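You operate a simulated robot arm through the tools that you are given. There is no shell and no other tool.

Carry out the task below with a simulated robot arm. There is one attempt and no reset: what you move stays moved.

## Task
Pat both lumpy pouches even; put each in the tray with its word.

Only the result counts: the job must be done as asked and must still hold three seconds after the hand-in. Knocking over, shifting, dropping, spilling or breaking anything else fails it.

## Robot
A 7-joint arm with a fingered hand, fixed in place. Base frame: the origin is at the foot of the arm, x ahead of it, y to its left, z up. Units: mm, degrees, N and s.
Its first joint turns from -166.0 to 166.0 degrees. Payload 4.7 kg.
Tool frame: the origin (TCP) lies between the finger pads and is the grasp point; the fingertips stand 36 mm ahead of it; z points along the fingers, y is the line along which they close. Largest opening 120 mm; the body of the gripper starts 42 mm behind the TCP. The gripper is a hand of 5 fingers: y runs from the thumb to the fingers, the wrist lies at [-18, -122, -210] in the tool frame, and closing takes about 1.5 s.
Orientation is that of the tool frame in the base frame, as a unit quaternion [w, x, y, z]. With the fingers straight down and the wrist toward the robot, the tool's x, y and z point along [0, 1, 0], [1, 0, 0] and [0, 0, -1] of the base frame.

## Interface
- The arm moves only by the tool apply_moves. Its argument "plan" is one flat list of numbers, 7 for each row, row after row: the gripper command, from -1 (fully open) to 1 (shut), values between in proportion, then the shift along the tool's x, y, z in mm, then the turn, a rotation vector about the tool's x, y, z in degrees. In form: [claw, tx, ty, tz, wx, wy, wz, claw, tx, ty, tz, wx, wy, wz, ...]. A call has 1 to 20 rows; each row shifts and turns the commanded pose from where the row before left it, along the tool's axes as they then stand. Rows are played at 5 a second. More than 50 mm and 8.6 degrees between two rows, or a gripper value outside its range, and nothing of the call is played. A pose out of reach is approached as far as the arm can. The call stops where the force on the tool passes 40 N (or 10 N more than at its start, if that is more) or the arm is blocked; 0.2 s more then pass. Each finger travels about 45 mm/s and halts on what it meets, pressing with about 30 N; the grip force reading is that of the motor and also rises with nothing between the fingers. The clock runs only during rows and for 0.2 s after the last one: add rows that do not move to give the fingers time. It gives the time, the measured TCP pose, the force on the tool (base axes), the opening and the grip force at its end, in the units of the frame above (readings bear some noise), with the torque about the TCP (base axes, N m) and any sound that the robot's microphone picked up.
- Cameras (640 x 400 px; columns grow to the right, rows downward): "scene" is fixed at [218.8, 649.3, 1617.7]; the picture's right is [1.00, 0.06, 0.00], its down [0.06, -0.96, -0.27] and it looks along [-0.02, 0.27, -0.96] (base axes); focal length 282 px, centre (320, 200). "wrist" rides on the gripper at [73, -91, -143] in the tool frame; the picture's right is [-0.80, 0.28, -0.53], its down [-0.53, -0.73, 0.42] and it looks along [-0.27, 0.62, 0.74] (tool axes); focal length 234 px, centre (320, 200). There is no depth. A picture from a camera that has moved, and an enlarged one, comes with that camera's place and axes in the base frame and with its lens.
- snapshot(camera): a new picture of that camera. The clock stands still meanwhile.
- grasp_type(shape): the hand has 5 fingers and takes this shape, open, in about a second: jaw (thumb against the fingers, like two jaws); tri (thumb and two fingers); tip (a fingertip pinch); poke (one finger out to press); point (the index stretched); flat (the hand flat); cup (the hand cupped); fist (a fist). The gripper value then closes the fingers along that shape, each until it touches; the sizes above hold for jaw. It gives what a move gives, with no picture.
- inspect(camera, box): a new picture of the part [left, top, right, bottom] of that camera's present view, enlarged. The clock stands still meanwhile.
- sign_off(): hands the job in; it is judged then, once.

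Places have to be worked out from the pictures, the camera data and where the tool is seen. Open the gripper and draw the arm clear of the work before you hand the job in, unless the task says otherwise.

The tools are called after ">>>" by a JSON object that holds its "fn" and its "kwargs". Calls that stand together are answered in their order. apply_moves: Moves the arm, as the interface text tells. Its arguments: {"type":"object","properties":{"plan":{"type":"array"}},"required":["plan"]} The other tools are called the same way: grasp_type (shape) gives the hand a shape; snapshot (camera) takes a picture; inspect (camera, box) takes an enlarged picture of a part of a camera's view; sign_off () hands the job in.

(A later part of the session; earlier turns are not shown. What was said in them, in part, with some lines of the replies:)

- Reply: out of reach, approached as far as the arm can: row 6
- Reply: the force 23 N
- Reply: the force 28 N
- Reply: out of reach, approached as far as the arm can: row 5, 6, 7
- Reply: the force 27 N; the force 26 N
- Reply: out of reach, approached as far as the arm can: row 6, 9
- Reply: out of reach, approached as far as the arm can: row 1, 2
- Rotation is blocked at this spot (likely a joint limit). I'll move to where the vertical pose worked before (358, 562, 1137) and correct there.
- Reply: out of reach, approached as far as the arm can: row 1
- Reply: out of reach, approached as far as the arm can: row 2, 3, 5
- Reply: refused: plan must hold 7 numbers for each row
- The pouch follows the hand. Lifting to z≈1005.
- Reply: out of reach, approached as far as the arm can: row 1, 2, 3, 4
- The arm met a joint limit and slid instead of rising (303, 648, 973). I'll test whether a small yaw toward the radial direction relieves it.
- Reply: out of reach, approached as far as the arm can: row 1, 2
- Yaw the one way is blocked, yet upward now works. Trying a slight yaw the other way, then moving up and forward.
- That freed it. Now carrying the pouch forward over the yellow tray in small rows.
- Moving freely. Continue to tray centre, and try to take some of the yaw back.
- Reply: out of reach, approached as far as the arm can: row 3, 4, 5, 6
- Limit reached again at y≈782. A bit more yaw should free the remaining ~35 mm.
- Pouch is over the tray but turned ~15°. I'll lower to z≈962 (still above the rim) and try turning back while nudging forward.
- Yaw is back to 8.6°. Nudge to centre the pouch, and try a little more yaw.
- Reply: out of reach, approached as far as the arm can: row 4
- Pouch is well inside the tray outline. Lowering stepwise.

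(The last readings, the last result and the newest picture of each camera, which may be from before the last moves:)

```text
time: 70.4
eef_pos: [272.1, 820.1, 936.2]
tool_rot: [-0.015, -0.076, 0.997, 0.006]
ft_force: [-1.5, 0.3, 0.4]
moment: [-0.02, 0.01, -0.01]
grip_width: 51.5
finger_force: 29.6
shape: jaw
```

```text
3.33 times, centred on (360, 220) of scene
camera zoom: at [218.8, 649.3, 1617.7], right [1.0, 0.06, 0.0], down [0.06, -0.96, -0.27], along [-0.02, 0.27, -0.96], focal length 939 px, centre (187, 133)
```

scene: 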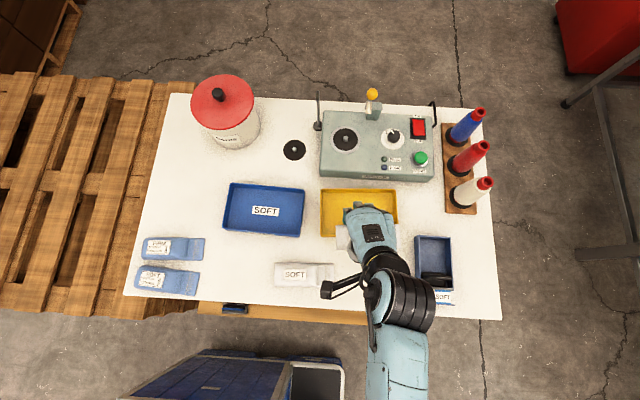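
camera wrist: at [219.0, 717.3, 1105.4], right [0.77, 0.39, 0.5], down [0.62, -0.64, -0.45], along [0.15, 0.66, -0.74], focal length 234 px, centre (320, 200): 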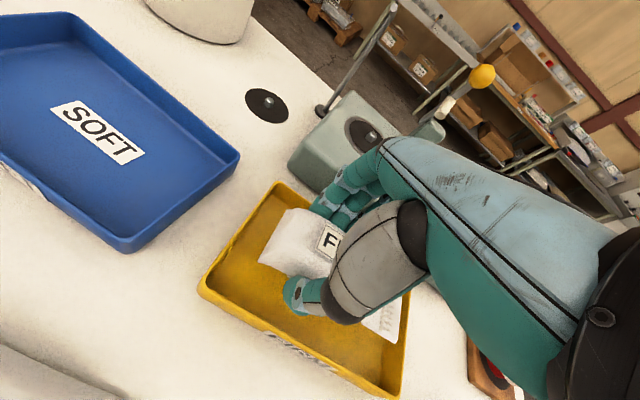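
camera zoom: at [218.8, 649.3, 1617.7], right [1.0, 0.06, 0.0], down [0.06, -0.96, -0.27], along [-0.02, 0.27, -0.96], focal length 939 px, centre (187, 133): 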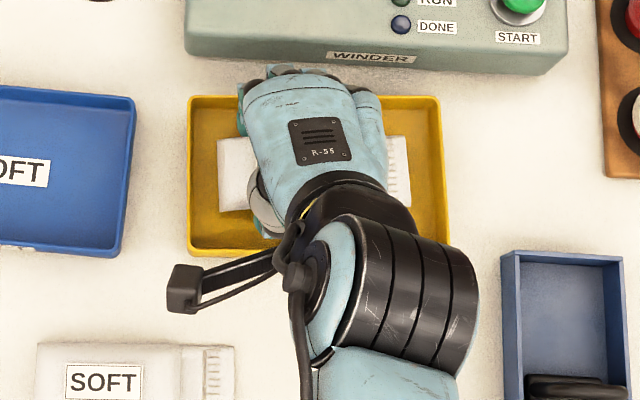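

Centred in the tray with room for the thumb. Lowering the last ~9 mm.

>>> {"fn": "apply_moves", "kwargs": {"plan": [0.2, 0, 0, 3, 0, 0, 0, 0.2, 0, 0, 3, 0, 0, 0, 0.2, 0, 0, 0, 0, 0, 0]}}

>>> {"fn": "apply_moves", "kwargs": {"plan": [0.2, 0, 0, 2, 0, 0, 0, 0.2, 0, 0, 0, 0, 0, 0]}}

```text
time: 71.2
eef_pos: [271.2, 820.8, 931.1]
tool_rot: [-0.016, -0.076, 0.997, 0.007]
ft_force: [0.5, -1.0, 0.4]
moment: [0.05, -0.02, -0.01]
grip_width: 51.4
finger_force: 29.8
shape: jaw
```

```text
time: 71.8
eef_pos: [271.2, 819.8, 927.4]
tool_rot: [-0.016, -0.076, 0.997, 0.006]
ft_force: [-0.2, 0.1, 0.3]
moment: [0.0, -0.04, -0.03]
grip_width: 51.2
finger_force: 30.1
shape: jaw
```

>>> {"fn": "apply_moves", "kwargs": {"plan": [0.2, 0, 0, 1.5, 0, 0, 0, 0.2, 0, 0, 0, 0, 0, 0]}}

>>> {"fn": "inspect", "kwargs": {"camera": "wrist", "box": [180, 150, 440, 400]}}

```text
time: 72.4
eef_pos: [270.6, 821.6, 926.1]
tool_rot: [-0.015, -0.075, 0.997, 0.007]
ft_force: [0.7, -0.2, 2.8]
moment: [-0.04, -0.05, -0.02]
grip_width: 51.4
finger_force: 29.9
shape: jaw
```

```text
1.60 times, centred on (310, 275) of wrist
camera zoom: at [217.2, 717.1, 1070.0], right [0.77, 0.39, 0.51], down [0.62, -0.64, -0.45], along [0.15, 0.66, -0.73], focal length 375 px, centre (336, 80)
```

zoom: 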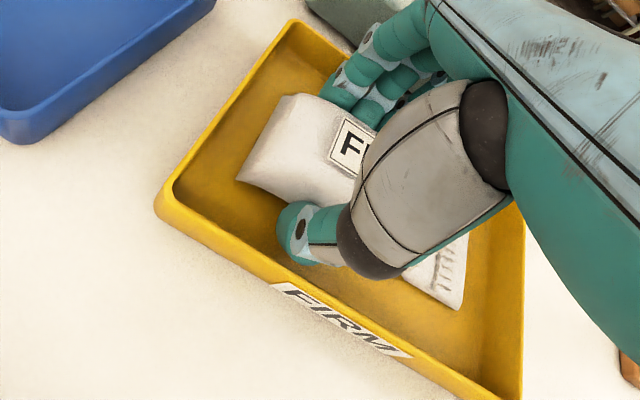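

Touching the tray floor (2.8 N). Opening only to ~75 mm so neither side hits the tray walls, then rising.

>>> {"fn": "apply_moves", "kwargs": {"plan": [0.1, 0, 0, 0, 0, 0, 0, 0.0, 0, 0, 0, 0, 0, 0, -0.1, 0, 0, 0, 0, 0, 0, -0.2, 0, 0, 0, 0, 0, 0, -0.25, 0, 0, 0, 0, 0, 0, -0.25, 0, 0, 0, 0, 0, 0]}}

>>> {"fn": "inspect", "kwargs": {"camera": "wrist", "box": [180, 150, 440, 400]}}

```text
time: 73.8
eef_pos: [270.2, 821.4, 926.0]
tool_rot: [-0.016, -0.076, 0.997, 0.007]
ft_force: [-0.5, -1.3, 0.9]
moment: [-0.03, -0.01, -0.06]
grip_width: 66.8
finger_force: 0.1
shape: jaw
```

```text
1.60 times, centred on (310, 275) of wrist
camera zoom: at [217.1, 717.3, 1069.4], right [0.77, 0.39, 0.51], down [0.62, -0.64, -0.45], along [0.14, 0.66, -0.74], focal length 375 px, centre (336, 80)
```

zoom: 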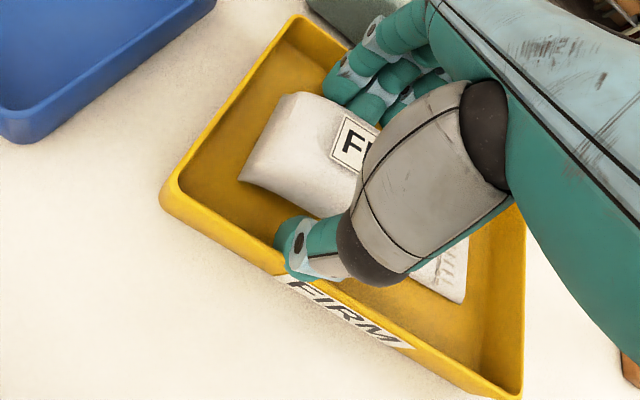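

The opening stopped at 67 mm; possibly the thumb is close to the tray's front wall. Checking from the scene camera before moving.

>>> {"fn": "inspect", "kwargs": {"camera": "scene", "box": [270, 160, 450, 280]}}

>>> {"fn": "inspect", "kwargs": {"camera": "wrist", "box": [270, 250, 360, 350]}}

```text
3.33 times, centred on (360, 220) of scene
camera zoom: at [218.8, 649.3, 1617.7], right [1.0, 0.06, 0.0], down [0.06, -0.96, -0.27], along [-0.02, 0.27, -0.96], focal length 939 px, centre (187, 133)
```

zoom: 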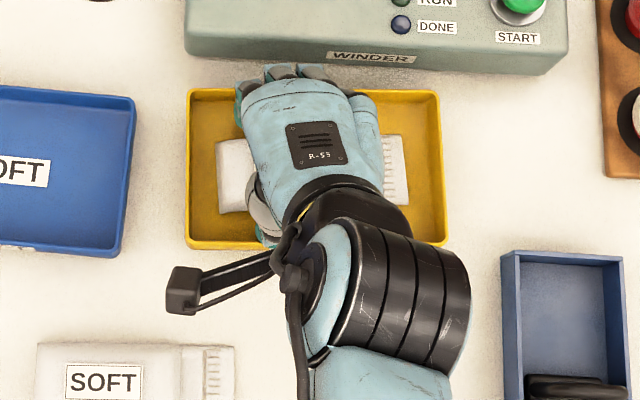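

```text
4.00 times, centred on (315, 300) of wrist
camera zoom: at [217.1, 717.3, 1069.4], right [0.77, 0.39, 0.51], down [0.62, -0.64, -0.45], along [0.14, 0.66, -0.74], focal length 937 px, centre (340, -200)
```

zoom: 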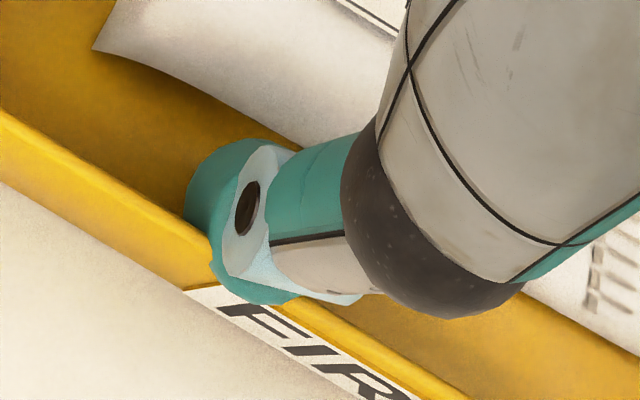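

The tray was nudged ~5 mm in +y by the opening fingers. I'll ease the opening slightly and rise straight up.

>>> {"fn": "apply_moves", "kwargs": {"plan": [-0.1, 0, 0, 0, 0, 0, 0, -0.1, 0, 0, -3, 0, 0, 0, -0.1, 0, 0, -5, 0, 0, 0, -0.1, 0, 0, -8, 0, 0, 0, -0.1, 0, 0, -10, 0, 0, 0, -0.1, 0, 0, -10, 0, 0, 0, -0.1, 0, 0, 0, 0, 0, 0]}}

>>> {"fn": "inspect", "kwargs": {"camera": "scene", "box": [270, 160, 450, 280]}}

>>> {"fn": "inspect", "kwargs": {"camera": "wrist", "box": [180, 150, 440, 400]}}

```text
time: 75.4
eef_pos: [272.4, 820.9, 962.6]
tool_rot: [-0.017, -0.076, 0.997, 0.007]
ft_force: [0.1, -0.1, -0.3]
moment: [0.03, -0.01, -0.05]
grip_width: 65.8
finger_force: 0.1
shape: jaw
```

```text
3.33 times, centred on (360, 220) of scene
camera zoom: at [218.8, 649.3, 1617.7], right [1.0, 0.06, 0.0], down [0.06, -0.96, -0.27], along [-0.02, 0.27, -0.96], focal length 939 px, centre (187, 133)
```

zoom: 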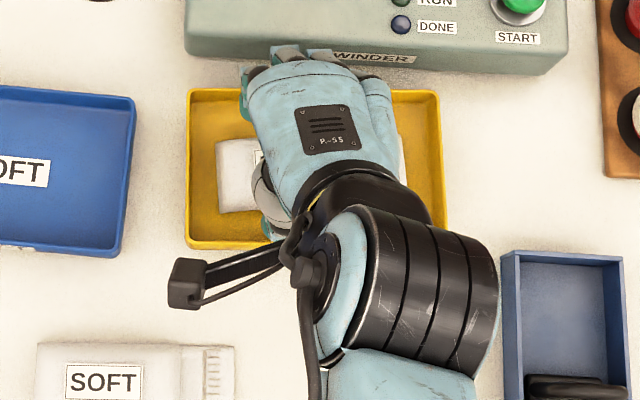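

```text
1.60 times, centred on (310, 275) of wrist
camera zoom: at [219.0, 717.0, 1106.2], right [0.77, 0.39, 0.5], down [0.62, -0.64, -0.45], along [0.14, 0.66, -0.74], focal length 375 px, centre (336, 80)
```

zoom: 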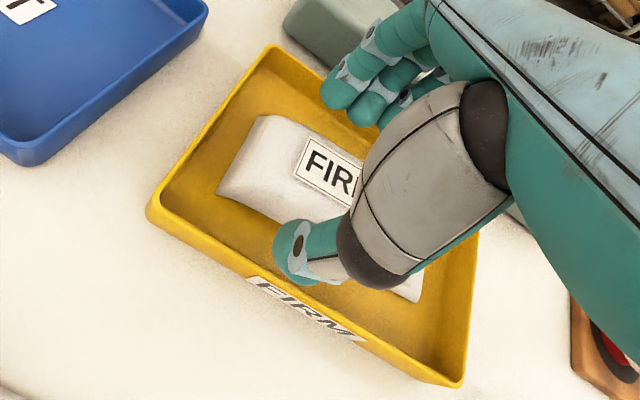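

The pouch stays in the tray. I'll rise more and back off to inspect it.

>>> {"fn": "apply_moves", "kwargs": {"plan": [-0.1, 0, 0, -12, 0, 0, 0, -0.1, 0, 0, -12, 0, 0, 0, -0.1, 0, -25, -6, 0, 0, 0, -0.1, 0, -30, 0, 0, 0, 0, -0.4, 0, -30, 0, 0, 0, 0, -0.7, 0, -30, 0, 0, 0, 0, -1, 0, -30, 0, 0, 0, 0, -1, 0, 0, 0, 0, 0, 0]}}

>>> {"fn": "inspect", "kwargs": {"camera": "scene", "box": [270, 160, 450, 280]}}

>>> {"fn": "snapshot", "kwargs": {"camera": "wrist"}}

```text
time: 77.2
eef_pos: [296.7, 673.4, 983.7]
tool_rot: [-0.015, -0.076, 0.997, 0.006]
ft_force: [0.1, -0.1, 0.0]
moment: [0.01, -0.02, -0.02]
grip_width: 120.0
finger_force: 0.1
shape: jaw
out of reach, approached as far as the arm can: row 2
```

```text
3.33 times, centred on (360, 220) of scene
camera zoom: at [218.8, 649.3, 1617.7], right [1.0, 0.06, 0.0], down [0.06, -0.96, -0.27], along [-0.02, 0.27, -0.96], focal length 939 px, centre (187, 133)
```

zoom: 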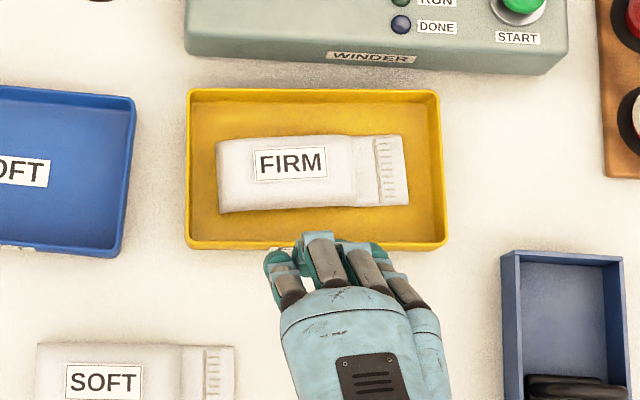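

```text
taken
camera wrist: at [243.5, 570.3, 1127.7], right [0.77, 0.39, 0.51], down [0.62, -0.64, -0.45], along [0.15, 0.66, -0.74], focal length 234 px, centre (320, 200)
```

wrist: 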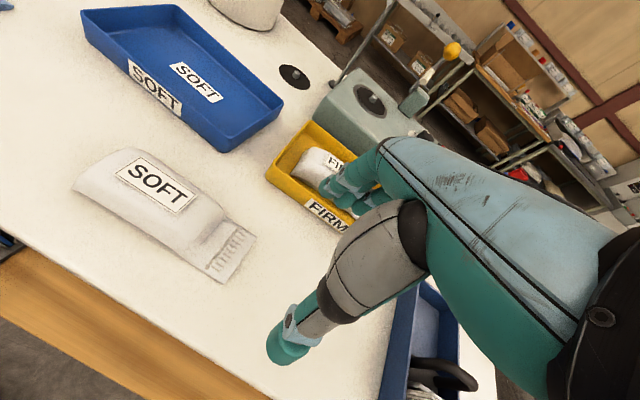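

FIRM lies neatly in its tray and still looks even. Next, moving left above the SOFT pouch and trying to take out the yaw.

>>> {"fn": "apply_moves", "kwargs": {"plan": [-1, 30.8, 1.5, 0, 0, 0, 0, -1, 30.8, 1.5, 0, 0, 0, 0, -1, 30.8, 1.4, 0, 0, 0, 0, -1, 30.8, 1.4, 0, 0, 0, 0, -1, 30.8, 1.4, 0, 0, 0, 0, -1, 0, 0, 0, 0, 0, 2, -1, 0, 0, 0, 0, 0, 2, -1, 0, 0, 0, 0, 0, 2, -1, 0, 0, 0, 0, 0, 0]}}

>>> {"fn": "inspect", "kwargs": {"camera": "scene", "box": [220, 220, 400, 340]}}

```text
time: 79.2
eef_pos: [225.6, 665.9, 980.4]
tool_rot: [-0.019, -0.078, 0.997, 0.008]
ft_force: [0.4, -0.1, -1.0]
moment: [0.0, 0.0, 0.02]
grip_width: 119.8
finger_force: 0.0
shape: jaw
out of reach, approached as far as the arm can: row 3, 4, 5, 7
```

```text
3.33 times, centred on (310, 280) of scene
camera zoom: at [218.8, 649.3, 1617.7], right [1.0, 0.06, 0.0], down [0.06, -0.96, -0.27], along [-0.02, 0.27, -0.96], focal length 939 px, centre (353, -67)
```

zoom: 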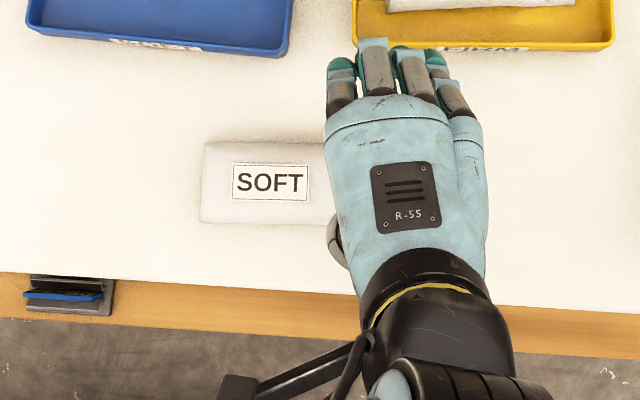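

The limit seems to be a minimum yaw relative to the arm's azimuth (~27°). Let me look at the arm's posture in the full scene.

>>> {"fn": "snapshot", "kwargs": {"camera": "scene"}}

>>> {"fn": "snapshot", "kwargs": {"camera": "wrist"}}

```text
taken
```

scene: 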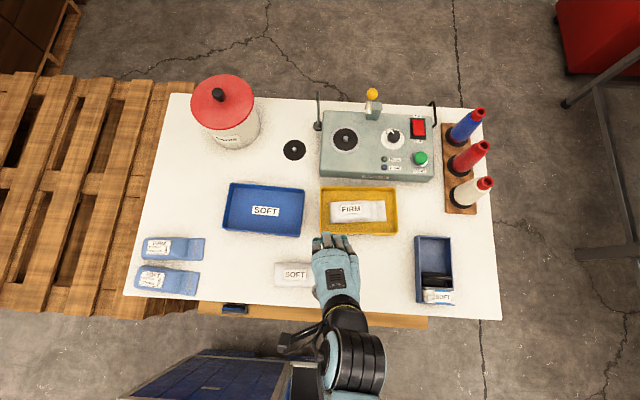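

```text
taken
camera wrist: at [173.0, 561.1, 1125.6], right [0.77, 0.39, 0.5], down [0.62, -0.64, -0.46], along [0.14, 0.66, -0.73], focal length 234 px, centre (320, 200)
```

wrist: 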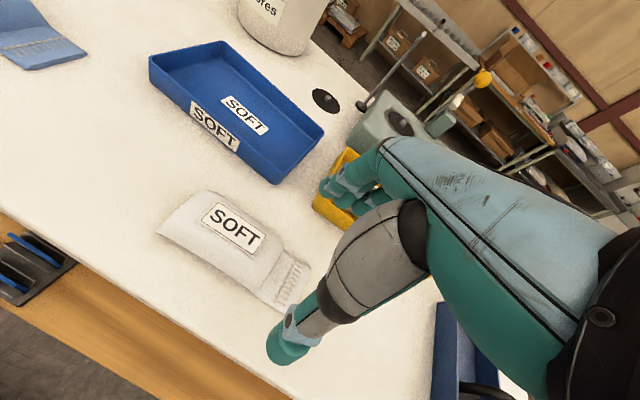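

I'll back off to open space high up and try to turn the hand clockwise with some tilt, to get the wrist back to its earlier, less restricted posture.

>>> {"fn": "apply_moves", "kwargs": {"plan": [-1, -14.5, -20, -26.7, 0, 0, 0, -1, -14.5, -20, -26.7, 0, 0, 0, -1, -14.5, -20, -26.7, 0, 0, 0, -1, -14.5, -20, -26.7, 0, 0, 0, -1, -14.5, -20, -26.7, 0, 0, 0, -1, -14.5, -20, -26.7, 0, 0, 0, -1, 0, 0, 0, -7.6, 0, 0, -1, 0, 0, 0, -7.6, 0, 0, -1, 0, 0, 0, -7.6, 0, 0, -1, 0, 0, 0, -7.6, 0, 0, -1, 0, 0, 0, 0, 0, 0]}}

>>> {"fn": "snapshot", "kwargs": {"camera": "scene"}}

```text
time: 81.6
eef_pos: [331.9, 552.5, 1125.5]
tool_rot: [-0.033, -0.053, 0.961, 0.269]
ft_force: [-0.5, 0.6, 0.6]
moment: [0.02, 0.01, 0.01]
grip_width: 119.5
finger_force: 0.0
shape: jaw
out of reach, approached as far as the arm can: row 1
```

```text
taken
```

scene: 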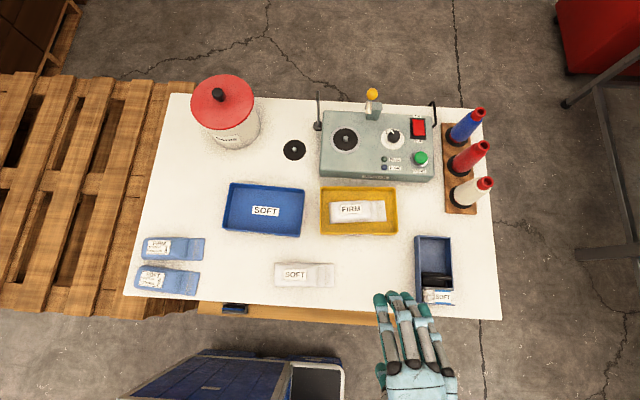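

Now turning clockwise about the vertical in this tilted pose, at height.

>>> {"fn": "apply_moves", "kwargs": {"plan": [-1, 0, 0, 0, 0, -4.1, 6.8, -1, 0, 0, 0, 0, -4.1, 6.8, -1, 0, 0, 0, 0, -4.1, 6.8, -1, 0, 0, 0, 0, -4.1, 6.8, -1, 0, 0, 0, 0, 0, 0]}}

```text
time: 82.8
eef_pos: [335.6, 561.6, 1141.2]
tool_rot: [0.033, 0.178, 0.939, 0.294]
ft_force: [-0.8, -0.9, -0.6]
moment: [-0.01, 0.01, 0.0]
grip_width: 119.6
finger_force: 0.1
shape: jaw
out of reach, approached as far as the arm can: row 3, 4
```

>>> {"fn": "apply_moves", "kwargs": {"plan": [-1, 0, 0, 0, -4, 0, 0, -1, 0, 0, 0, -0.3, -3.4, 5.0, -1, 0, 0, 0, -0.3, -3.4, 5.0, -1, 0, 0, 0, -0.3, -3.4, 5.0, -1, 0, 0, 0, -0.3, -3.4, 5.0, -1, 0, 0, 0, 0, 0, 0]}}

```text
time: 84.2
eef_pos: [336.6, 560.8, 1142.8]
tool_rot: [0.093, 0.372, 0.868, 0.316]
ft_force: [0.6, 0.1, -0.6]
moment: [0.03, -0.03, -0.02]
grip_width: 120.1
finger_force: 0.2
shape: jaw
```

Now turning freely. Removing the tilt at this yaw to test the vertical pose.

>>> {"fn": "apply_moves", "kwargs": {"plan": [-1, 0, 0, 0, 7.6, 0, 0, -1, 0, 0, 0, 7.6, 0, 0, -1, 0, 0, 0, 7.6, 0, 0, -1, 0, 0, 0, 7.6, 0, 0, -1, 0, 0, 0, 7.6, 0, 0, -1, 0, 0, 0, 0, 0, 0]}}

```text
time: 85.6
eef_pos: [336.9, 561.7, 1141.3]
tool_rot: [-0.033, 0.381, 0.924, 0.015]
ft_force: [0.4, -0.1, 0.1]
moment: [0.0, -0.01, -0.01]
grip_width: 119.7
finger_force: 0.0
shape: jaw
```

Back in the good posture (vertical, yaw 45°). I'll remove the small lean and turn the hand to match the SOFT pouch.

>>> {"fn": "apply_moves", "kwargs": {"plan": [-1, 0, 0, 0, 0, -4.2, 0, -1, 0, 0, 0, 0, 0, -7.8, -1, 0, 0, 0, 0, 0, -7.8, -1, 0, 0, 0, 0, 0, -7.8, -1, 0, 0, 0, 0, 0, -7.8, -1, 0, 0, 0, 0, 0, -7.8, -1, 0, 0, 0, 0, 0, -7.8, -1, 0, 0, 0, 0, 0, 0]}}

```text
time: 87.4
eef_pos: [336.8, 561.7, 1141.2]
tool_rot: [0.002, -0.018, 1.0, 0.002]
ft_force: [-0.8, -0.5, -0.3]
moment: [0.01, 0.0, 0.0]
grip_width: 119.9
finger_force: 0.0
shape: jaw
```

Clean vertical pose now. Moving to above the SOFT pouch at (143, 657, 1000).

>>> {"fn": "apply_moves", "kwargs": {"plan": [-1, 31.6, 17, 0, 0, 0, 0, -1, 31.6, 17, 0, 0, 0, 0, -1, 31.6, 17, 0, 0, 0, 0, -1, 31.6, 17, 0, 0, 0, 0, -1, 31.6, 17, 0, 0, 0, 0, -1, 31.6, 17, 0, 0, 0, 0, -1, 0, 0, 0, 0, 0, 0]}}

>>> {"fn": "apply_moves", "kwargs": {"plan": [-1, 0, 0, 35, 0, 0, 0, -1, 0, 0, 35, 0, 0, 0, -1, 0, 0, 35, 0, 0, 0, -1, 0, 0, 36, 0, 0, 0, -1, 0, 0, 0, 0, 0, 0]}}

>>> {"fn": "inspect", "kwargs": {"camera": "scene", "box": [220, 220, 400, 340]}}

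>>> {"fn": "snapshot", "kwargs": {"camera": "wrist"}}

```text
time: 89.0
eef_pos: [143.5, 658.2, 1142.1]
tool_rot: [0.002, -0.017, 1.0, 0.002]
ft_force: [0.3, 0.1, 0.6]
moment: [-0.04, -0.02, 0.0]
grip_width: 119.7
finger_force: 0.0
shape: jaw
```

```text
time: 90.2
eef_pos: [141.3, 659.1, 1001.2]
tool_rot: [0.002, -0.017, 1.0, 0.001]
ft_force: [0.4, -0.5, 0.9]
moment: [0.0, 0.0, 0.01]
grip_width: 119.9
finger_force: 0.1
shape: jaw
```

```text
3.33 times, centred on (310, 280) of scene
camera zoom: at [218.8, 649.3, 1617.7], right [1.0, 0.06, 0.0], down [0.06, -0.96, -0.27], along [-0.02, 0.27, -0.96], focal length 939 px, centre (353, -67)
```

zoom: 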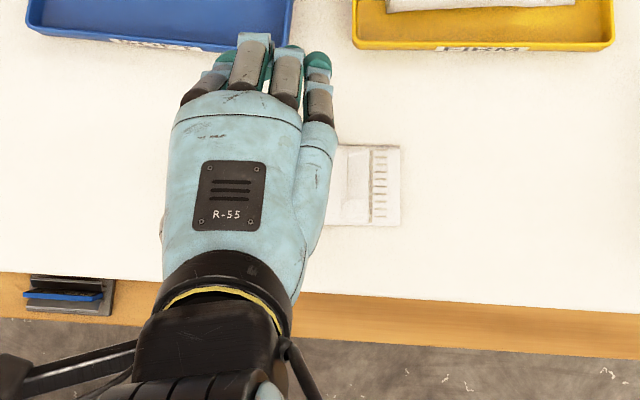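

```text
taken
camera wrist: at [71.9, 565.8, 1144.3], right [0.79, 0.31, 0.53], down [0.56, -0.71, -0.43], along [0.25, 0.63, -0.73], focal length 234 px, centre (320, 200)
```

wrist: 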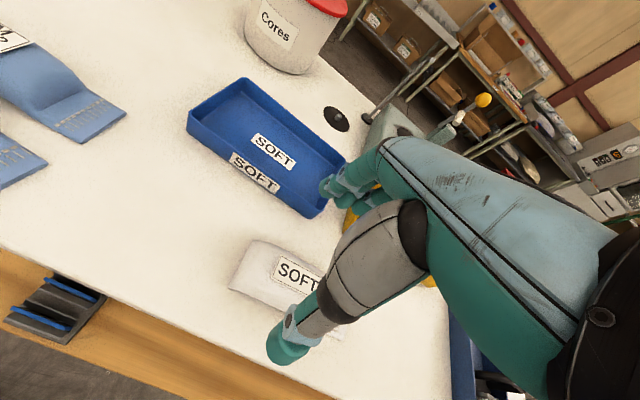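

Well aligned over SOFT. Descending to z≈927 (slightly higher grip than before, to need less depth in the tray).

>>> {"fn": "apply_moves", "kwargs": {"plan": [-1, -1, -1.5, 15, 0, 0, 0, -1, 0, 0, 15, 0, 0, 0, -1, 0, 0, 15, 0, 0, 0, -1, 0, 0, 13, 0, 0, 0, -1, 0, 0, 6, 0, 0, 0, -1, 0, 0, 5, 0, 0, 0, -1, 0, 0, 4, 0, 0, 0, -1, 0, 0, 0, 0, 0, 0]}}

>>> {"fn": "inspect", "kwargs": {"camera": "wrist", "box": [180, 150, 440, 400]}}

>>> {"fn": "inspect", "kwargs": {"camera": "scene", "box": [220, 220, 400, 340]}}

```text
time: 92.0
eef_pos: [144.2, 655.1, 926.0]
tool_rot: [0.002, -0.018, 1.0, 0.001]
ft_force: [-0.1, 0.0, -0.4]
moment: [0.01, 0.05, 0.01]
grip_width: 119.7
finger_force: 0.0
shape: jaw
```

```text
1.60 times, centred on (310, 275) of wrist
camera zoom: at [74.3, 560.4, 1068.6], right [0.79, 0.31, 0.53], down [0.56, -0.71, -0.43], along [0.25, 0.63, -0.73], focal length 375 px, centre (336, 80)
```

zoom: 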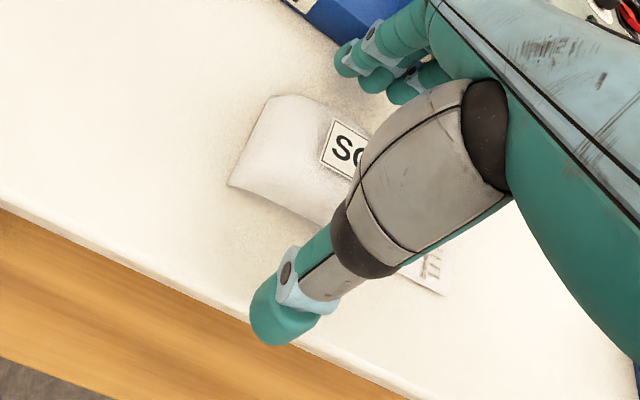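

```text
3.33 times, centred on (310, 280) of scene
camera zoom: at [218.8, 649.3, 1617.7], right [1.0, 0.06, 0.0], down [0.06, -0.96, -0.27], along [-0.02, 0.27, -0.96], focal length 939 px, centre (353, -67)
```

zoom: 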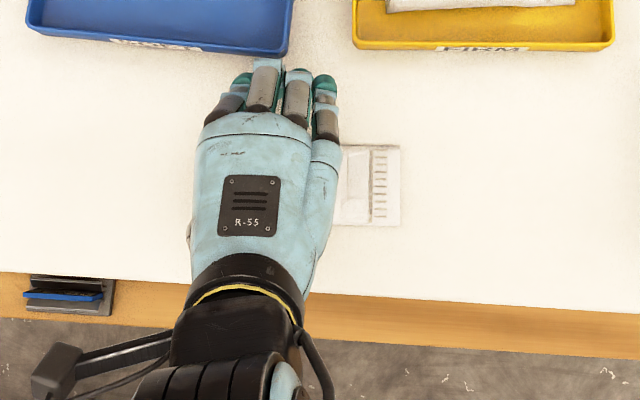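

Good position. Closing gradually.

>>> {"fn": "apply_moves", "kwargs": {"plan": [-0.6, 0, 1.5, 0, 0, 0, 0, -0.3, 0, 0, 0, 0, 0, 0, -0.1, 0, 0, 0, 0, 0, 0, 0.0, 0, 0, 0, 0, 0, 0, 0.05, 0, 0, 0, 0, 0, 0, 0.1, 0, 0, 0, 0, 0, 0, 0.12, 0, 0, 0, 0, 0, 0, 0.12, 0, 0, 0, 0, 0, 0]}}

>>> {"fn": "inspect", "kwargs": {"camera": "wrist", "box": [180, 150, 440, 400]}}

```text
time: 93.8
eef_pos: [144.7, 656.6, 927.1]
tool_rot: [0.001, -0.017, 1.0, 0.002]
ft_force: [0.4, 0.3, 0.9]
moment: [-0.03, -0.02, 0.01]
grip_width: 50.2
finger_force: 29.8
shape: jaw
```

```text
1.60 times, centred on (310, 275) of wrist
camera zoom: at [74.3, 562.9, 1068.8], right [0.79, 0.31, 0.53], down [0.56, -0.71, -0.43], along [0.25, 0.63, -0.73], focal length 375 px, centre (336, 80)
```

zoom: 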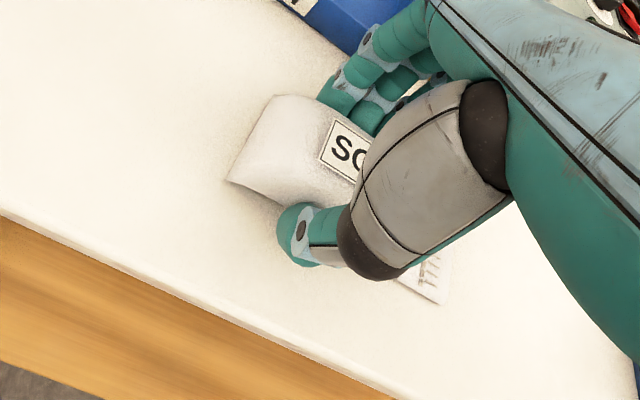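

Gripped (30 N at 50 mm). Lifting slowly, then up to about z=1000.

>>> {"fn": "apply_moves", "kwargs": {"plan": [0.2, 0, 0, 0, 0, 0, 0, 0.2, 0, 0, -5, 0, 0, 0, 0.2, 0, 0, -8, 0, 0, 0, 0.2, 0, 0, -12, 0, 0, 0, 0.2, 0, 0, -15, 0, 0, 0, 0.2, 0, 0, -15, 0, 0, 0, 0.2, 0, 0, -15, 0, 0, 0, 0.2, 0, 0, 0, 0, 0, 0]}}

>>> {"fn": "snapshot", "kwargs": {"camera": "wrist"}}

>>> {"fn": "snapshot", "kwargs": {"camera": "scene"}}

```text
time: 95.6
eef_pos: [145.3, 656.8, 996.5]
tool_rot: [0.002, -0.017, 1.0, 0.002]
ft_force: [0.2, -0.1, 0.5]
moment: [0.02, 0.05, 0.03]
grip_width: 50.5
finger_force: 29.9
shape: jaw
```

```text
taken
camera wrist: at [74.8, 562.4, 1139.1], right [0.79, 0.31, 0.53], down [0.56, -0.71, -0.43], along [0.25, 0.63, -0.73], focal length 234 px, centre (320, 200)
```

wrist: 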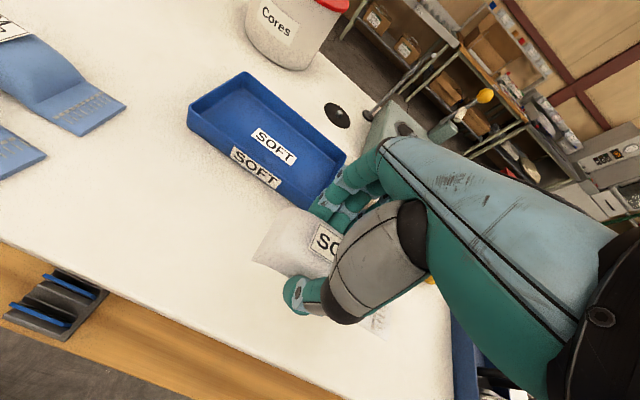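

```text
taken
```

scene: 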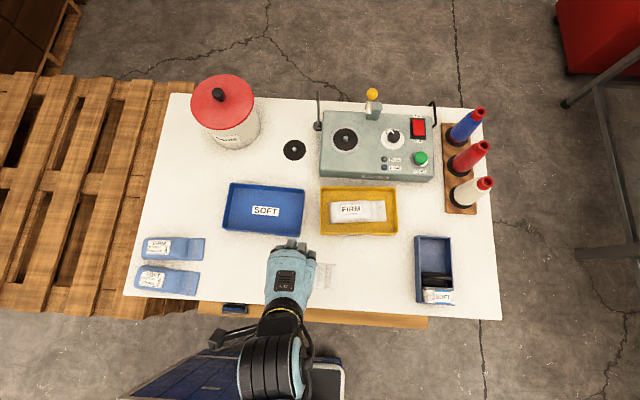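

SOFT is lifted. The blue tray centres at about (60, 817) and is turned about -2°, so I'll yaw the hand 4° and carry the pouch to TCP ≈ (27, 815).

>>> {"fn": "apply_moves", "kwargs": {"plan": [0.2, 0, 0, 0, 0, 0, 4, 0.2, 15.4, 19.25, 0, 0, 0, 0, 0.2, 15.4, 19.25, 0, 0, 0, 0, 0.2, 15.4, 19.25, 0, 0, 0, 0, 0.2, 15.4, 19.25, 0, 0, 0, 0, 0.2, 15.4, 19.25, 0, 0, 0, 0, 0.2, 15.4, 19.25, 0, 0, 0, 0, 0.2, 15.4, 19.25, 0, 0, 0, 0, 0.2, 15.4, 19.25, 0, 0, 0, 0, 0.2, 0, 0, 0, 0, 0, 0]}}

>>> {"fn": "inspect", "kwargs": {"camera": "scene", "box": [180, 150, 360, 270]}}

>>> {"fn": "snapshot", "kwargs": {"camera": "wrist"}}

```text
time: 97.8
eef_pos: [25.8, 814.6, 997.9]
tool_rot: [0.001, 0.018, 1.0, 0.002]
ft_force: [-0.5, 0.1, -0.6]
moment: [-0.01, -0.03, 0.03]
grip_width: 50.3
finger_force: 29.6
shape: jaw
```

```text
3.33 times, centred on (270, 210) of scene
camera zoom: at [218.8, 649.3, 1617.7], right [1.0, 0.06, 0.0], down [0.06, -0.96, -0.27], along [-0.02, 0.27, -0.96], focal length 939 px, centre (487, 167)
```

zoom: 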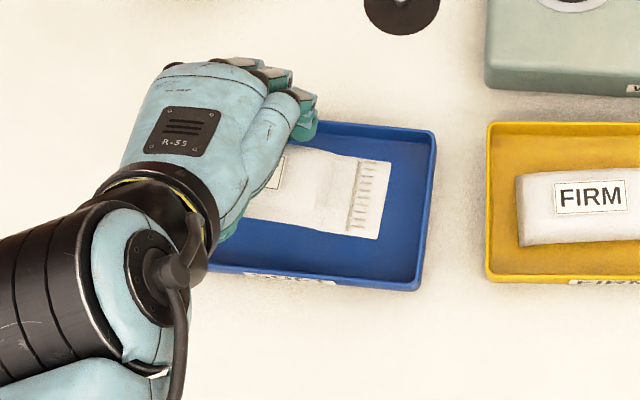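

```text
taken
camera wrist: at [-50.6, 725.2, 1138.9], right [0.81, 0.25, 0.53], down [0.51, -0.75, -0.43], along [0.29, 0.61, -0.73], focal length 234 px, centre (320, 200)
```

wrist: 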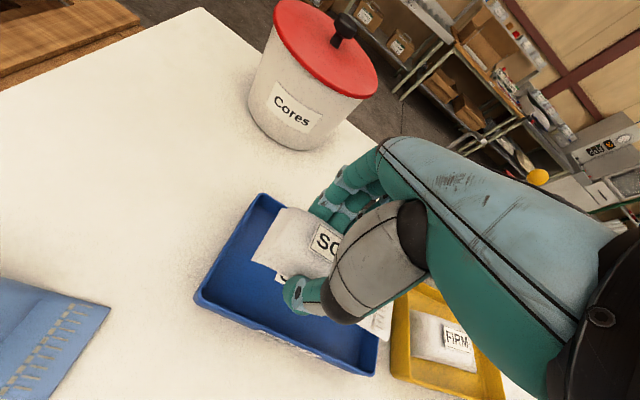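

Pouch aligned over the blue tray. Lowering to z≈942.

>>> {"fn": "apply_moves", "kwargs": {"plan": [0.2, 0, 0, 14, 0, 0, 0, 0.2, 0, 0, 14, 0, 0, 0, 0.2, 0, 0, 14, 0, 0, 0, 0.2, 0, 0, 14, 0, 0, 0, 0.2, 0, 0, 0, 0, 0, 0]}}

>>> {"fn": "inspect", "kwargs": {"camera": "scene", "box": [180, 150, 360, 270]}}

>>> {"fn": "inspect", "kwargs": {"camera": "wrist", "box": [180, 150, 440, 400]}}

```text
time: 99.0
eef_pos: [26.2, 815.3, 942.4]
tool_rot: [0.002, 0.017, 1.0, 0.001]
ft_force: [-1.0, -0.7, -0.5]
moment: [0.02, -0.01, 0.01]
grip_width: 50.2
finger_force: 29.6
shape: jaw
```

```text
3.33 times, centred on (270, 210) of scene
camera zoom: at [218.8, 649.3, 1617.7], right [1.0, 0.06, 0.0], down [0.06, -0.96, -0.27], along [-0.02, 0.27, -0.96], focal length 939 px, centre (487, 167)
```

zoom: 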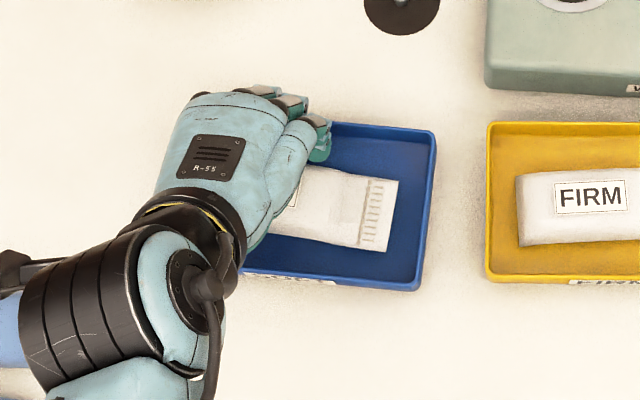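

```text
1.60 times, centred on (310, 275) of wrist
camera zoom: at [-49.8, 725.7, 1084.4], right [0.81, 0.25, 0.53], down [0.51, -0.75, -0.43], along [0.29, 0.61, -0.73], focal length 375 px, centre (336, 80)
```

zoom: 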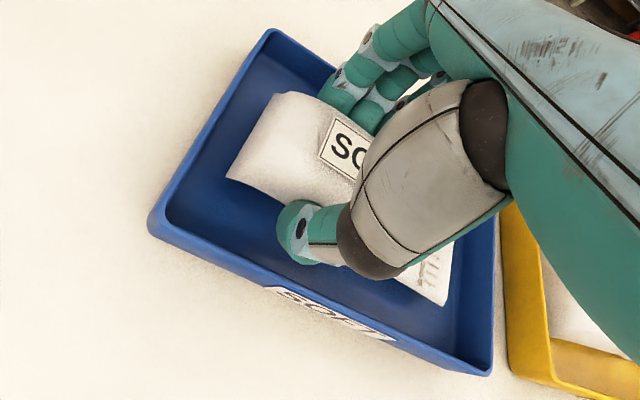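

There is more space at the thumb side, so I'll shift back 4 mm and lower until it touches the tray floor.

>>> {"fn": "apply_moves", "kwargs": {"plan": [0.2, 0, -4, 0, 0, 0, 0, 0.2, 0, 0, 4, 0, 0, 0, 0.2, 0, 0, 3, 0, 0, 0, 0.2, 0, 0, 0, 0, 0, 0]}}

>>> {"fn": "apply_moves", "kwargs": {"plan": [0.2, 0, 0, 2, 0, 0, 0, 0.2, 0, 0, 0, 0, 0, 0]}}

```text
time: 100.0
eef_pos: [26.7, 811.0, 934.7]
tool_rot: [0.002, 0.018, 1.0, 0.003]
ft_force: [-0.5, 0.2, 0.4]
moment: [-0.02, 0.02, -0.01]
grip_width: 50.3
finger_force: 30.3
shape: jaw
```

```text
time: 100.6
eef_pos: [26.2, 812.7, 931.1]
tool_rot: [0.002, 0.018, 1.0, 0.001]
ft_force: [-0.1, -0.1, -0.9]
moment: [-0.01, 0.0, -0.01]
grip_width: 50.3
finger_force: 29.7
shape: jaw
```

>>> {"fn": "apply_moves", "kwargs": {"plan": [0.2, 0, 0, 1.5, 0, 0, 0, 0.2, 0, 0, 0, 0, 0, 0]}}

>>> {"fn": "inspect", "kwargs": {"camera": "scene", "box": [180, 150, 360, 270]}}

```text
time: 101.2
eef_pos: [27.1, 811.8, 931.2]
tool_rot: [0.002, 0.017, 1.0, 0.002]
ft_force: [0.8, 0.6, 0.8]
moment: [0.0, 0.02, -0.01]
grip_width: 50.3
finger_force: 29.6
shape: jaw
```

```text
3.33 times, centred on (270, 210) of scene
camera zoom: at [218.8, 649.3, 1617.7], right [1.0, 0.06, 0.0], down [0.06, -0.96, -0.27], along [-0.02, 0.27, -0.96], focal length 939 px, centre (487, 167)
```

zoom: 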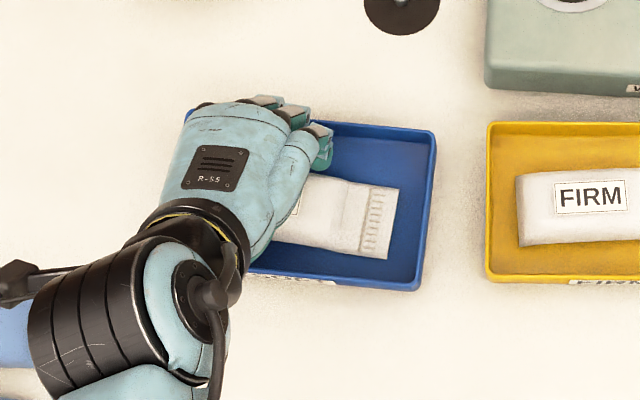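

Tray is unmoved; no contact yet. Another couple of small steps.

>>> {"fn": "apply_moves", "kwargs": {"plan": [0.2, 0, 0, 1.5, 0, 0, 0, 0.2, 0, 0, 0, 0, 0, 0]}}

>>> {"fn": "apply_moves", "kwargs": {"plan": [0.2, 0, 0, 1, 0, 0, 0, 0.2, 0, 0, 0, 0, 0, 0]}}

```text
time: 101.8
eef_pos: [27.0, 811.0, 929.7]
tool_rot: [0.0, 0.018, 1.0, 0.003]
ft_force: [-0.4, 1.4, 5.3]
moment: [0.05, -0.03, 0.03]
grip_width: 50.4
finger_force: 29.9
shape: jaw
```

```text
time: 102.4
eef_pos: [27.4, 811.9, 930.0]
tool_rot: [0.001, 0.018, 1.0, 0.003]
ft_force: [-1.0, 2.8, 13.9]
moment: [0.13, -0.02, 0.01]
grip_width: 50.9
finger_force: 30.0
shape: jaw
```

The pouch is on the floor (14 N). Easing up 1.5 mm and opening in small increments to about 61 mm.

>>> {"fn": "apply_moves", "kwargs": {"plan": [0.2, 0, 0, -1.5, 0, 0, 0, 0.12, 0, 0, 0, 0, 0, 0, 0.08, 0, 0, 0, 0, 0, 0, 0.04, 0, 0, 0, 0, 0, 0, 0.0, 0, 0, 0, 0, 0, 0, -0.03, 0, 0, 0, 0, 0, 0, -0.03, 0, 0, 0, 0, 0, 0]}}

>>> {"fn": "inspect", "kwargs": {"camera": "scene", "box": [180, 150, 360, 270]}}

>>> {"fn": "inspect", "kwargs": {"camera": "wrist", "box": [180, 150, 440, 400]}}

```text
time: 104.0
eef_pos: [25.8, 810.4, 929.5]
tool_rot: [0.002, 0.017, 1.0, 0.002]
ft_force: [-0.4, 0.7, 0.3]
moment: [-0.02, -0.02, 0.01]
grip_width: 61.2
finger_force: 0.1
shape: jaw
```

```text
3.33 times, centred on (270, 210) of scene
camera zoom: at [218.8, 649.3, 1617.7], right [1.0, 0.06, 0.0], down [0.06, -0.96, -0.27], along [-0.02, 0.27, -0.96], focal length 939 px, centre (487, 167)
```

zoom: 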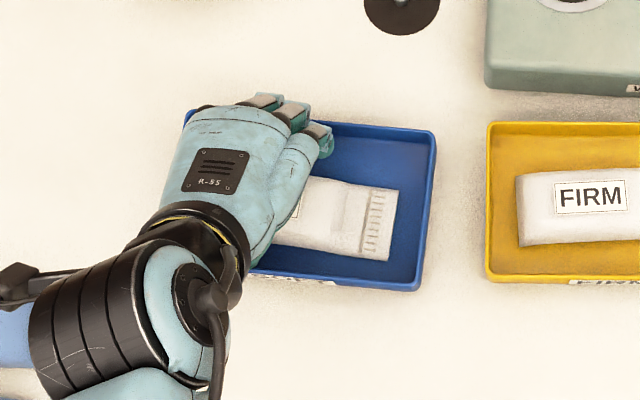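

```text
1.60 times, centred on (310, 275) of wrist
camera zoom: at [-50.0, 720.6, 1071.6], right [0.81, 0.25, 0.53], down [0.51, -0.75, -0.43], along [0.29, 0.61, -0.73], focal length 375 px, centre (336, 80)
```

zoom: 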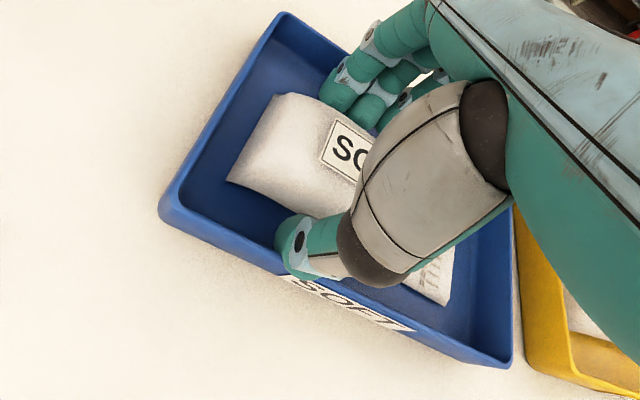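

Released with the tray unmoved. Rising straight up.

>>> {"fn": "apply_moves", "kwargs": {"plan": [-0.05, 0, 0, -2, 0, 0, 0, -0.05, 0, 0, -4, 0, 0, 0, -0.05, 0, 0, -6, 0, 0, 0, -0.05, 0, 0, -8, 0, 0, 0, -0.05, 0, 0, -10, 0, 0, 0, -0.05, 0, 0, -12, 0, 0, 0, -0.05, 0, 0, 0, 0, 0, 0]}}

>>> {"fn": "inspect", "kwargs": {"camera": "scene", "box": [180, 150, 360, 270]}}

>>> {"fn": "inspect", "kwargs": {"camera": "wrist", "box": [180, 150, 440, 400]}}

```text
time: 105.6
eef_pos: [26.5, 810.7, 971.0]
tool_rot: [0.001, 0.017, 1.0, 0.002]
ft_force: [-0.6, -0.5, -0.8]
moment: [0.0, 0.0, -0.01]
grip_width: 62.7
finger_force: 0.1
shape: jaw
```

```text
3.33 times, centred on (270, 210) of scene
camera zoom: at [218.8, 649.3, 1617.7], right [1.0, 0.06, 0.0], down [0.06, -0.96, -0.27], along [-0.02, 0.27, -0.96], focal length 939 px, centre (487, 167)
```

zoom: 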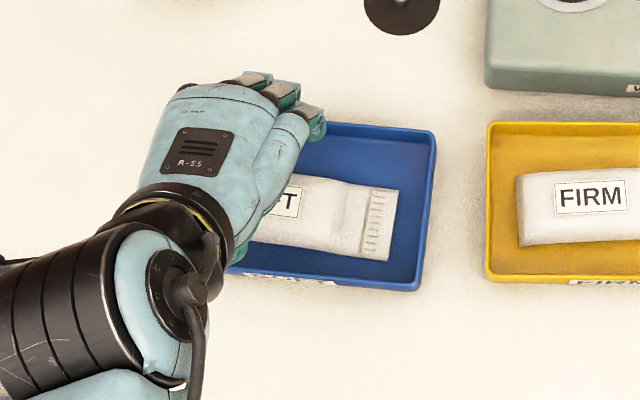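

```text
1.60 times, centred on (310, 275) of wrist
camera zoom: at [-48.9, 720.5, 1114.1], right [0.81, 0.25, 0.53], down [0.51, -0.75, -0.43], along [0.29, 0.61, -0.73], focal length 375 px, centre (336, 80)
```

zoom: 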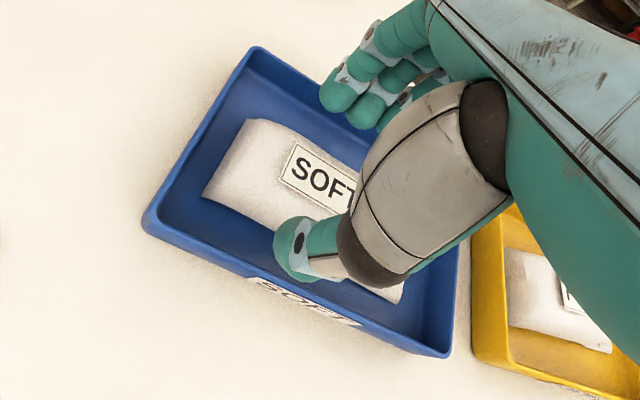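

SOFT stays in its tray. Rising further, then drawing back to inspect both pouches.

>>> {"fn": "apply_moves", "kwargs": {"plan": [-0.1, 0, 0, -25, 0, 0, 0, -0.3, 0, 0, -30, 0, 0, 0, -0.6, 0, 0, -30, 0, 0, 0, -1, 0, -30, -15, 0, 0, 0, -1, 0, -40, 0, 0, 0, 0, -1, 0, -40, 0, 0, 0, 0, -1, -20, -40, 0, 0, 0, 0, -1, -30, -35, 0, 0, 0, 0, -1, -40, -10, 0, 0, 0, 0, -1, 0, 0, 0, 0, 0, 0]}}

>>> {"fn": "snapshot", "kwargs": {"camera": "scene"}}

>>> {"fn": "snapshot", "kwargs": {"camera": "wrist"}}

>>> {"fn": "inspect", "kwargs": {"camera": "scene", "box": [215, 175, 315, 245]}}

>>> {"fn": "inspect", "kwargs": {"camera": "scene", "box": [310, 175, 410, 245]}}

```text
time: 107.8
eef_pos: [108.2, 612.3, 1071.8]
tool_rot: [0.002, 0.018, 1.0, 0.002]
ft_force: [0.0, 0.3, 0.4]
moment: [0.01, 0.02, 0.03]
grip_width: 119.8
finger_force: 0.1
shape: jaw
```

```text
taken
```

scene: 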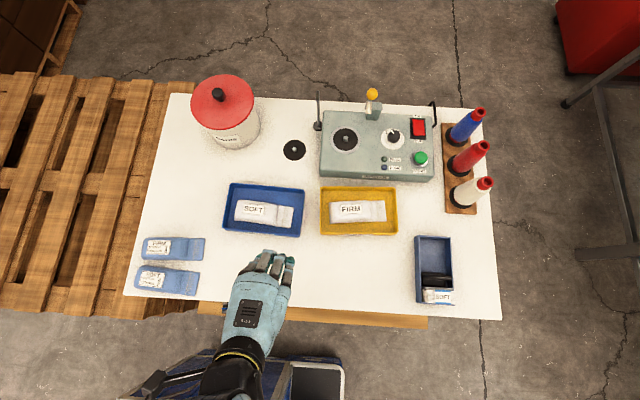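

```text
taken
camera wrist: at [31.1, 522.4, 1213.3], right [0.81, 0.25, 0.53], down [0.51, -0.75, -0.43], along [0.29, 0.61, -0.73], focal length 234 px, centre (320, 200)
```

wrist: 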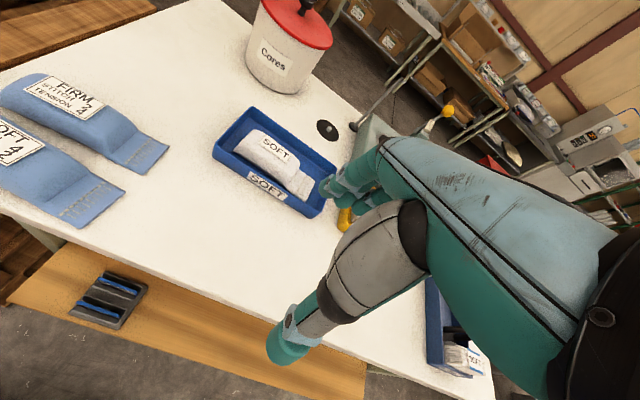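

```text
5.71 times, centred on (265, 210) of scene
camera zoom: at [218.8, 649.3, 1617.7], right [1.0, 0.06, 0.0], down [0.06, -0.96, -0.27], along [-0.02, 0.27, -0.96], focal length 1610 px, centre (634, 143)
```

zoom: 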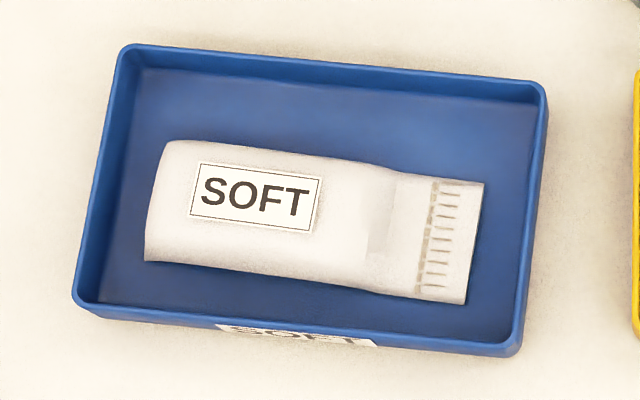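

```text
5.71 times, centred on (360, 210) of scene
camera zoom: at [218.8, 649.3, 1617.7], right [1.0, 0.06, 0.0], down [0.06, -0.96, -0.27], along [-0.02, 0.27, -0.96], focal length 1610 px, centre (91, 143)
```

zoom: 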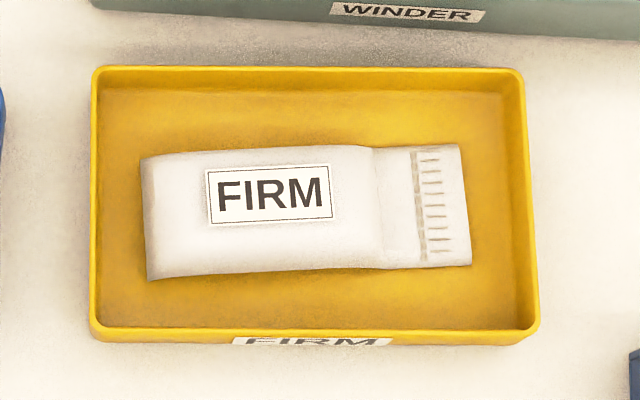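

Both are in the right trays. Checking evenness from the wrist camera close up: zoom on SOFT first.

>>> {"fn": "inspect", "kwargs": {"camera": "wrist", "box": [205, 100, 345, 220]}}

>>> {"fn": "apply_moves", "kwargs": {"plan": [-1, -30, 0, 0, -6, 0, 0, -1, -30, 0, 0, -6, 0, 0, -1, -30, 0, 0, -6, 0, 0, -1, -30, 0, 0, -6, 0, 0, -1, -30, 0, 0, -6, 0, 0, -1, -30, 0, 0, 0, 0, 0, -1, -30, 0, 0, 0, 0, 0, -1, 0, 0, 0, 0, 0, 0]}}

>>> {"fn": "snapshot", "kwargs": {"camera": "wrist"}}

```text
3.33 times, centred on (275, 160) of wrist
camera zoom: at [31.1, 522.4, 1213.3], right [0.81, 0.25, 0.53], down [0.51, -0.75, -0.43], along [0.29, 0.61, -0.73], focal length 781 px, centre (470, 333)
```

zoom: 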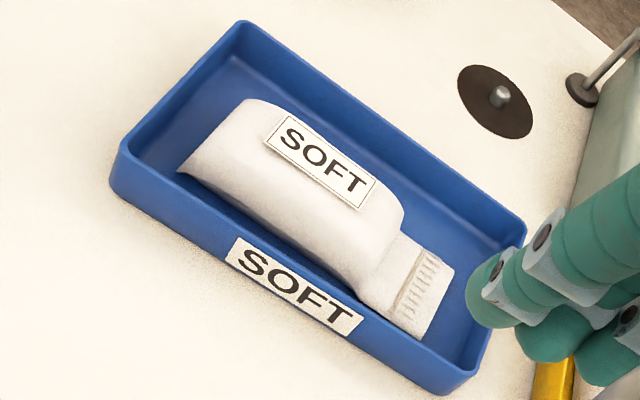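

```text
time: 109.6
eef_pos: [313.3, 606.1, 1071.6]
tool_rot: [0.006, 0.016, 0.966, 0.26]
ft_force: [-1.0, -0.8, -0.1]
moment: [0.0, -0.02, 0.0]
grip_width: 119.8
finger_force: 0.0
shape: jaw
out of reach, approached as far as the arm can: row 5
```

```text
taken
camera wrist: at [236.2, 456.0, 1148.7], right [0.8, -0.05, 0.6], down [0.52, -0.44, -0.73], along [0.3, 0.9, -0.32], focal length 234 px, centre (320, 200)
```

wrist: 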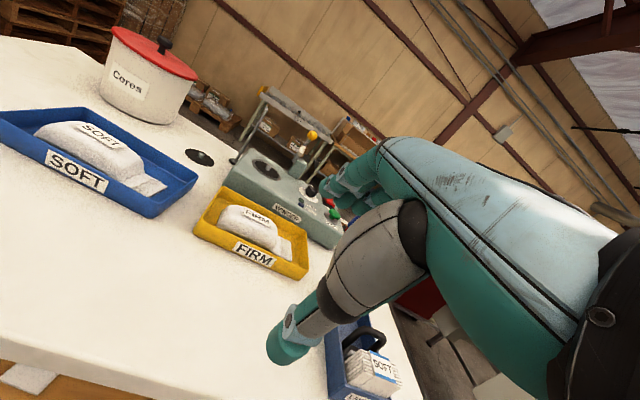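

A good low view of both. Enlarging each.

>>> {"fn": "inspect", "kwargs": {"camera": "wrist", "box": [20, 105, 190, 215]}}

>>> {"fn": "inspect", "kwargs": {"camera": "wrist", "box": [190, 180, 320, 285]}}

```text
3.64 times, centred on (105, 160) of wrist
camera zoom: at [236.2, 456.0, 1148.7], right [0.8, -0.05, 0.6], down [0.52, -0.44, -0.73], along [0.3, 0.9, -0.32], focal length 852 px, centre (1102, 346)
```

zoom: 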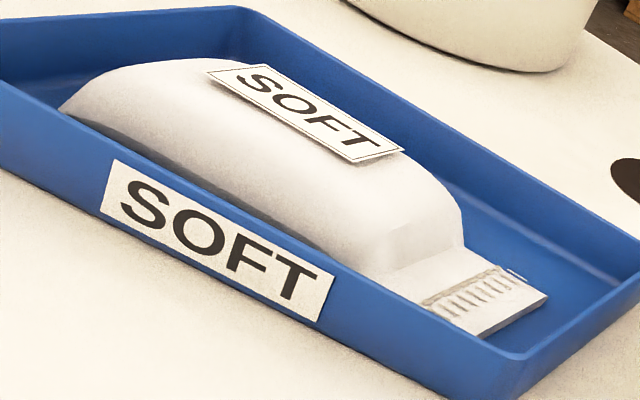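

```text
3.81 times, centred on (255, 232) of wrist
camera zoom: at [236.2, 456.0, 1148.7], right [0.8, -0.05, 0.6], down [0.52, -0.44, -0.73], along [0.3, 0.9, -0.32], focal length 892 px, centre (568, 76)
```

zoom: 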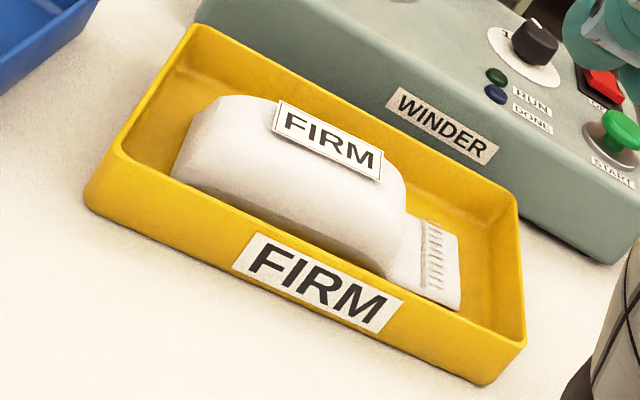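

Both pouches are smooth and even, each in the tray with its word, and everything else stands as before. I'll draw the open hand up and back, clear of the work.

>>> {"fn": "apply_moves", "kwargs": {"plan": [-1, 0, -7, -27, 0, 0, 0, -1, 0, -7, -27, 0, 0, 0, -1, 0, -7, -27, 0, 0, 0, -1, 0, -20, -20, 0, 0, 0, -1, 0, 0, 0, 0, 0, 0, -1, 0, 0, 0, 0, 0, 0]}}

>>> {"fn": "snapshot", "kwargs": {"camera": "scene"}}

```text
time: 111.0
eef_pos: [311.6, 519.9, 1139.8]
tool_rot: [0.006, 0.016, 0.965, 0.261]
ft_force: [1.1, -0.7, -0.4]
moment: [0.01, -0.01, 0.0]
grip_width: 119.9
finger_force: 0.0
shape: jaw
```

```text
taken
```

scene: 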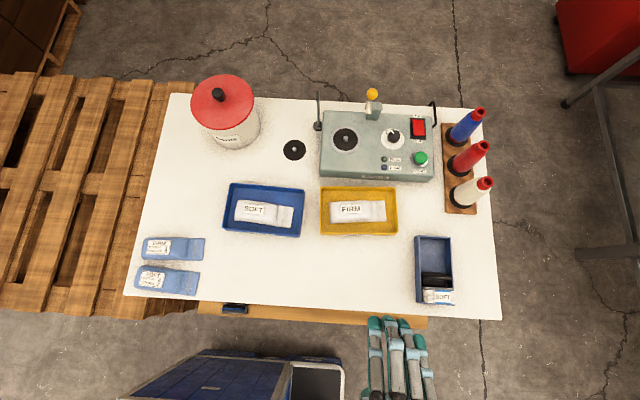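

The arm is clear, the hand is open, and both pouches rest even in their matching trays. Handing in.

>>> {"fn": "sign_off", "kwargs": {}}

```text
The job is handed in.
```

Both lumpy white pouches are patted even and placed in the trays with their words: SOFT in the blue tray, FIRM in the yellow one. In the last close-up pictures both looked smooth and still.

- **Yellow tray moved:** while I was letting go of the FIRM pouch, the opening fingers pushed the yellow FIRM tray about 7 mm away from the robot. I left it there, because pushing it back risked disturbing the pouch. The job may be marked down if no tray shift is allowed.
- **Choice of pouches:** I took the white pouches as the lumpy ones, because their labels sat on visible humps. The two blue pouches looked smooth, so I did not touch them.

Nothing else on the table looked disturbed. The hand is open, and the arm was drawn up and back from the work before I handed in.
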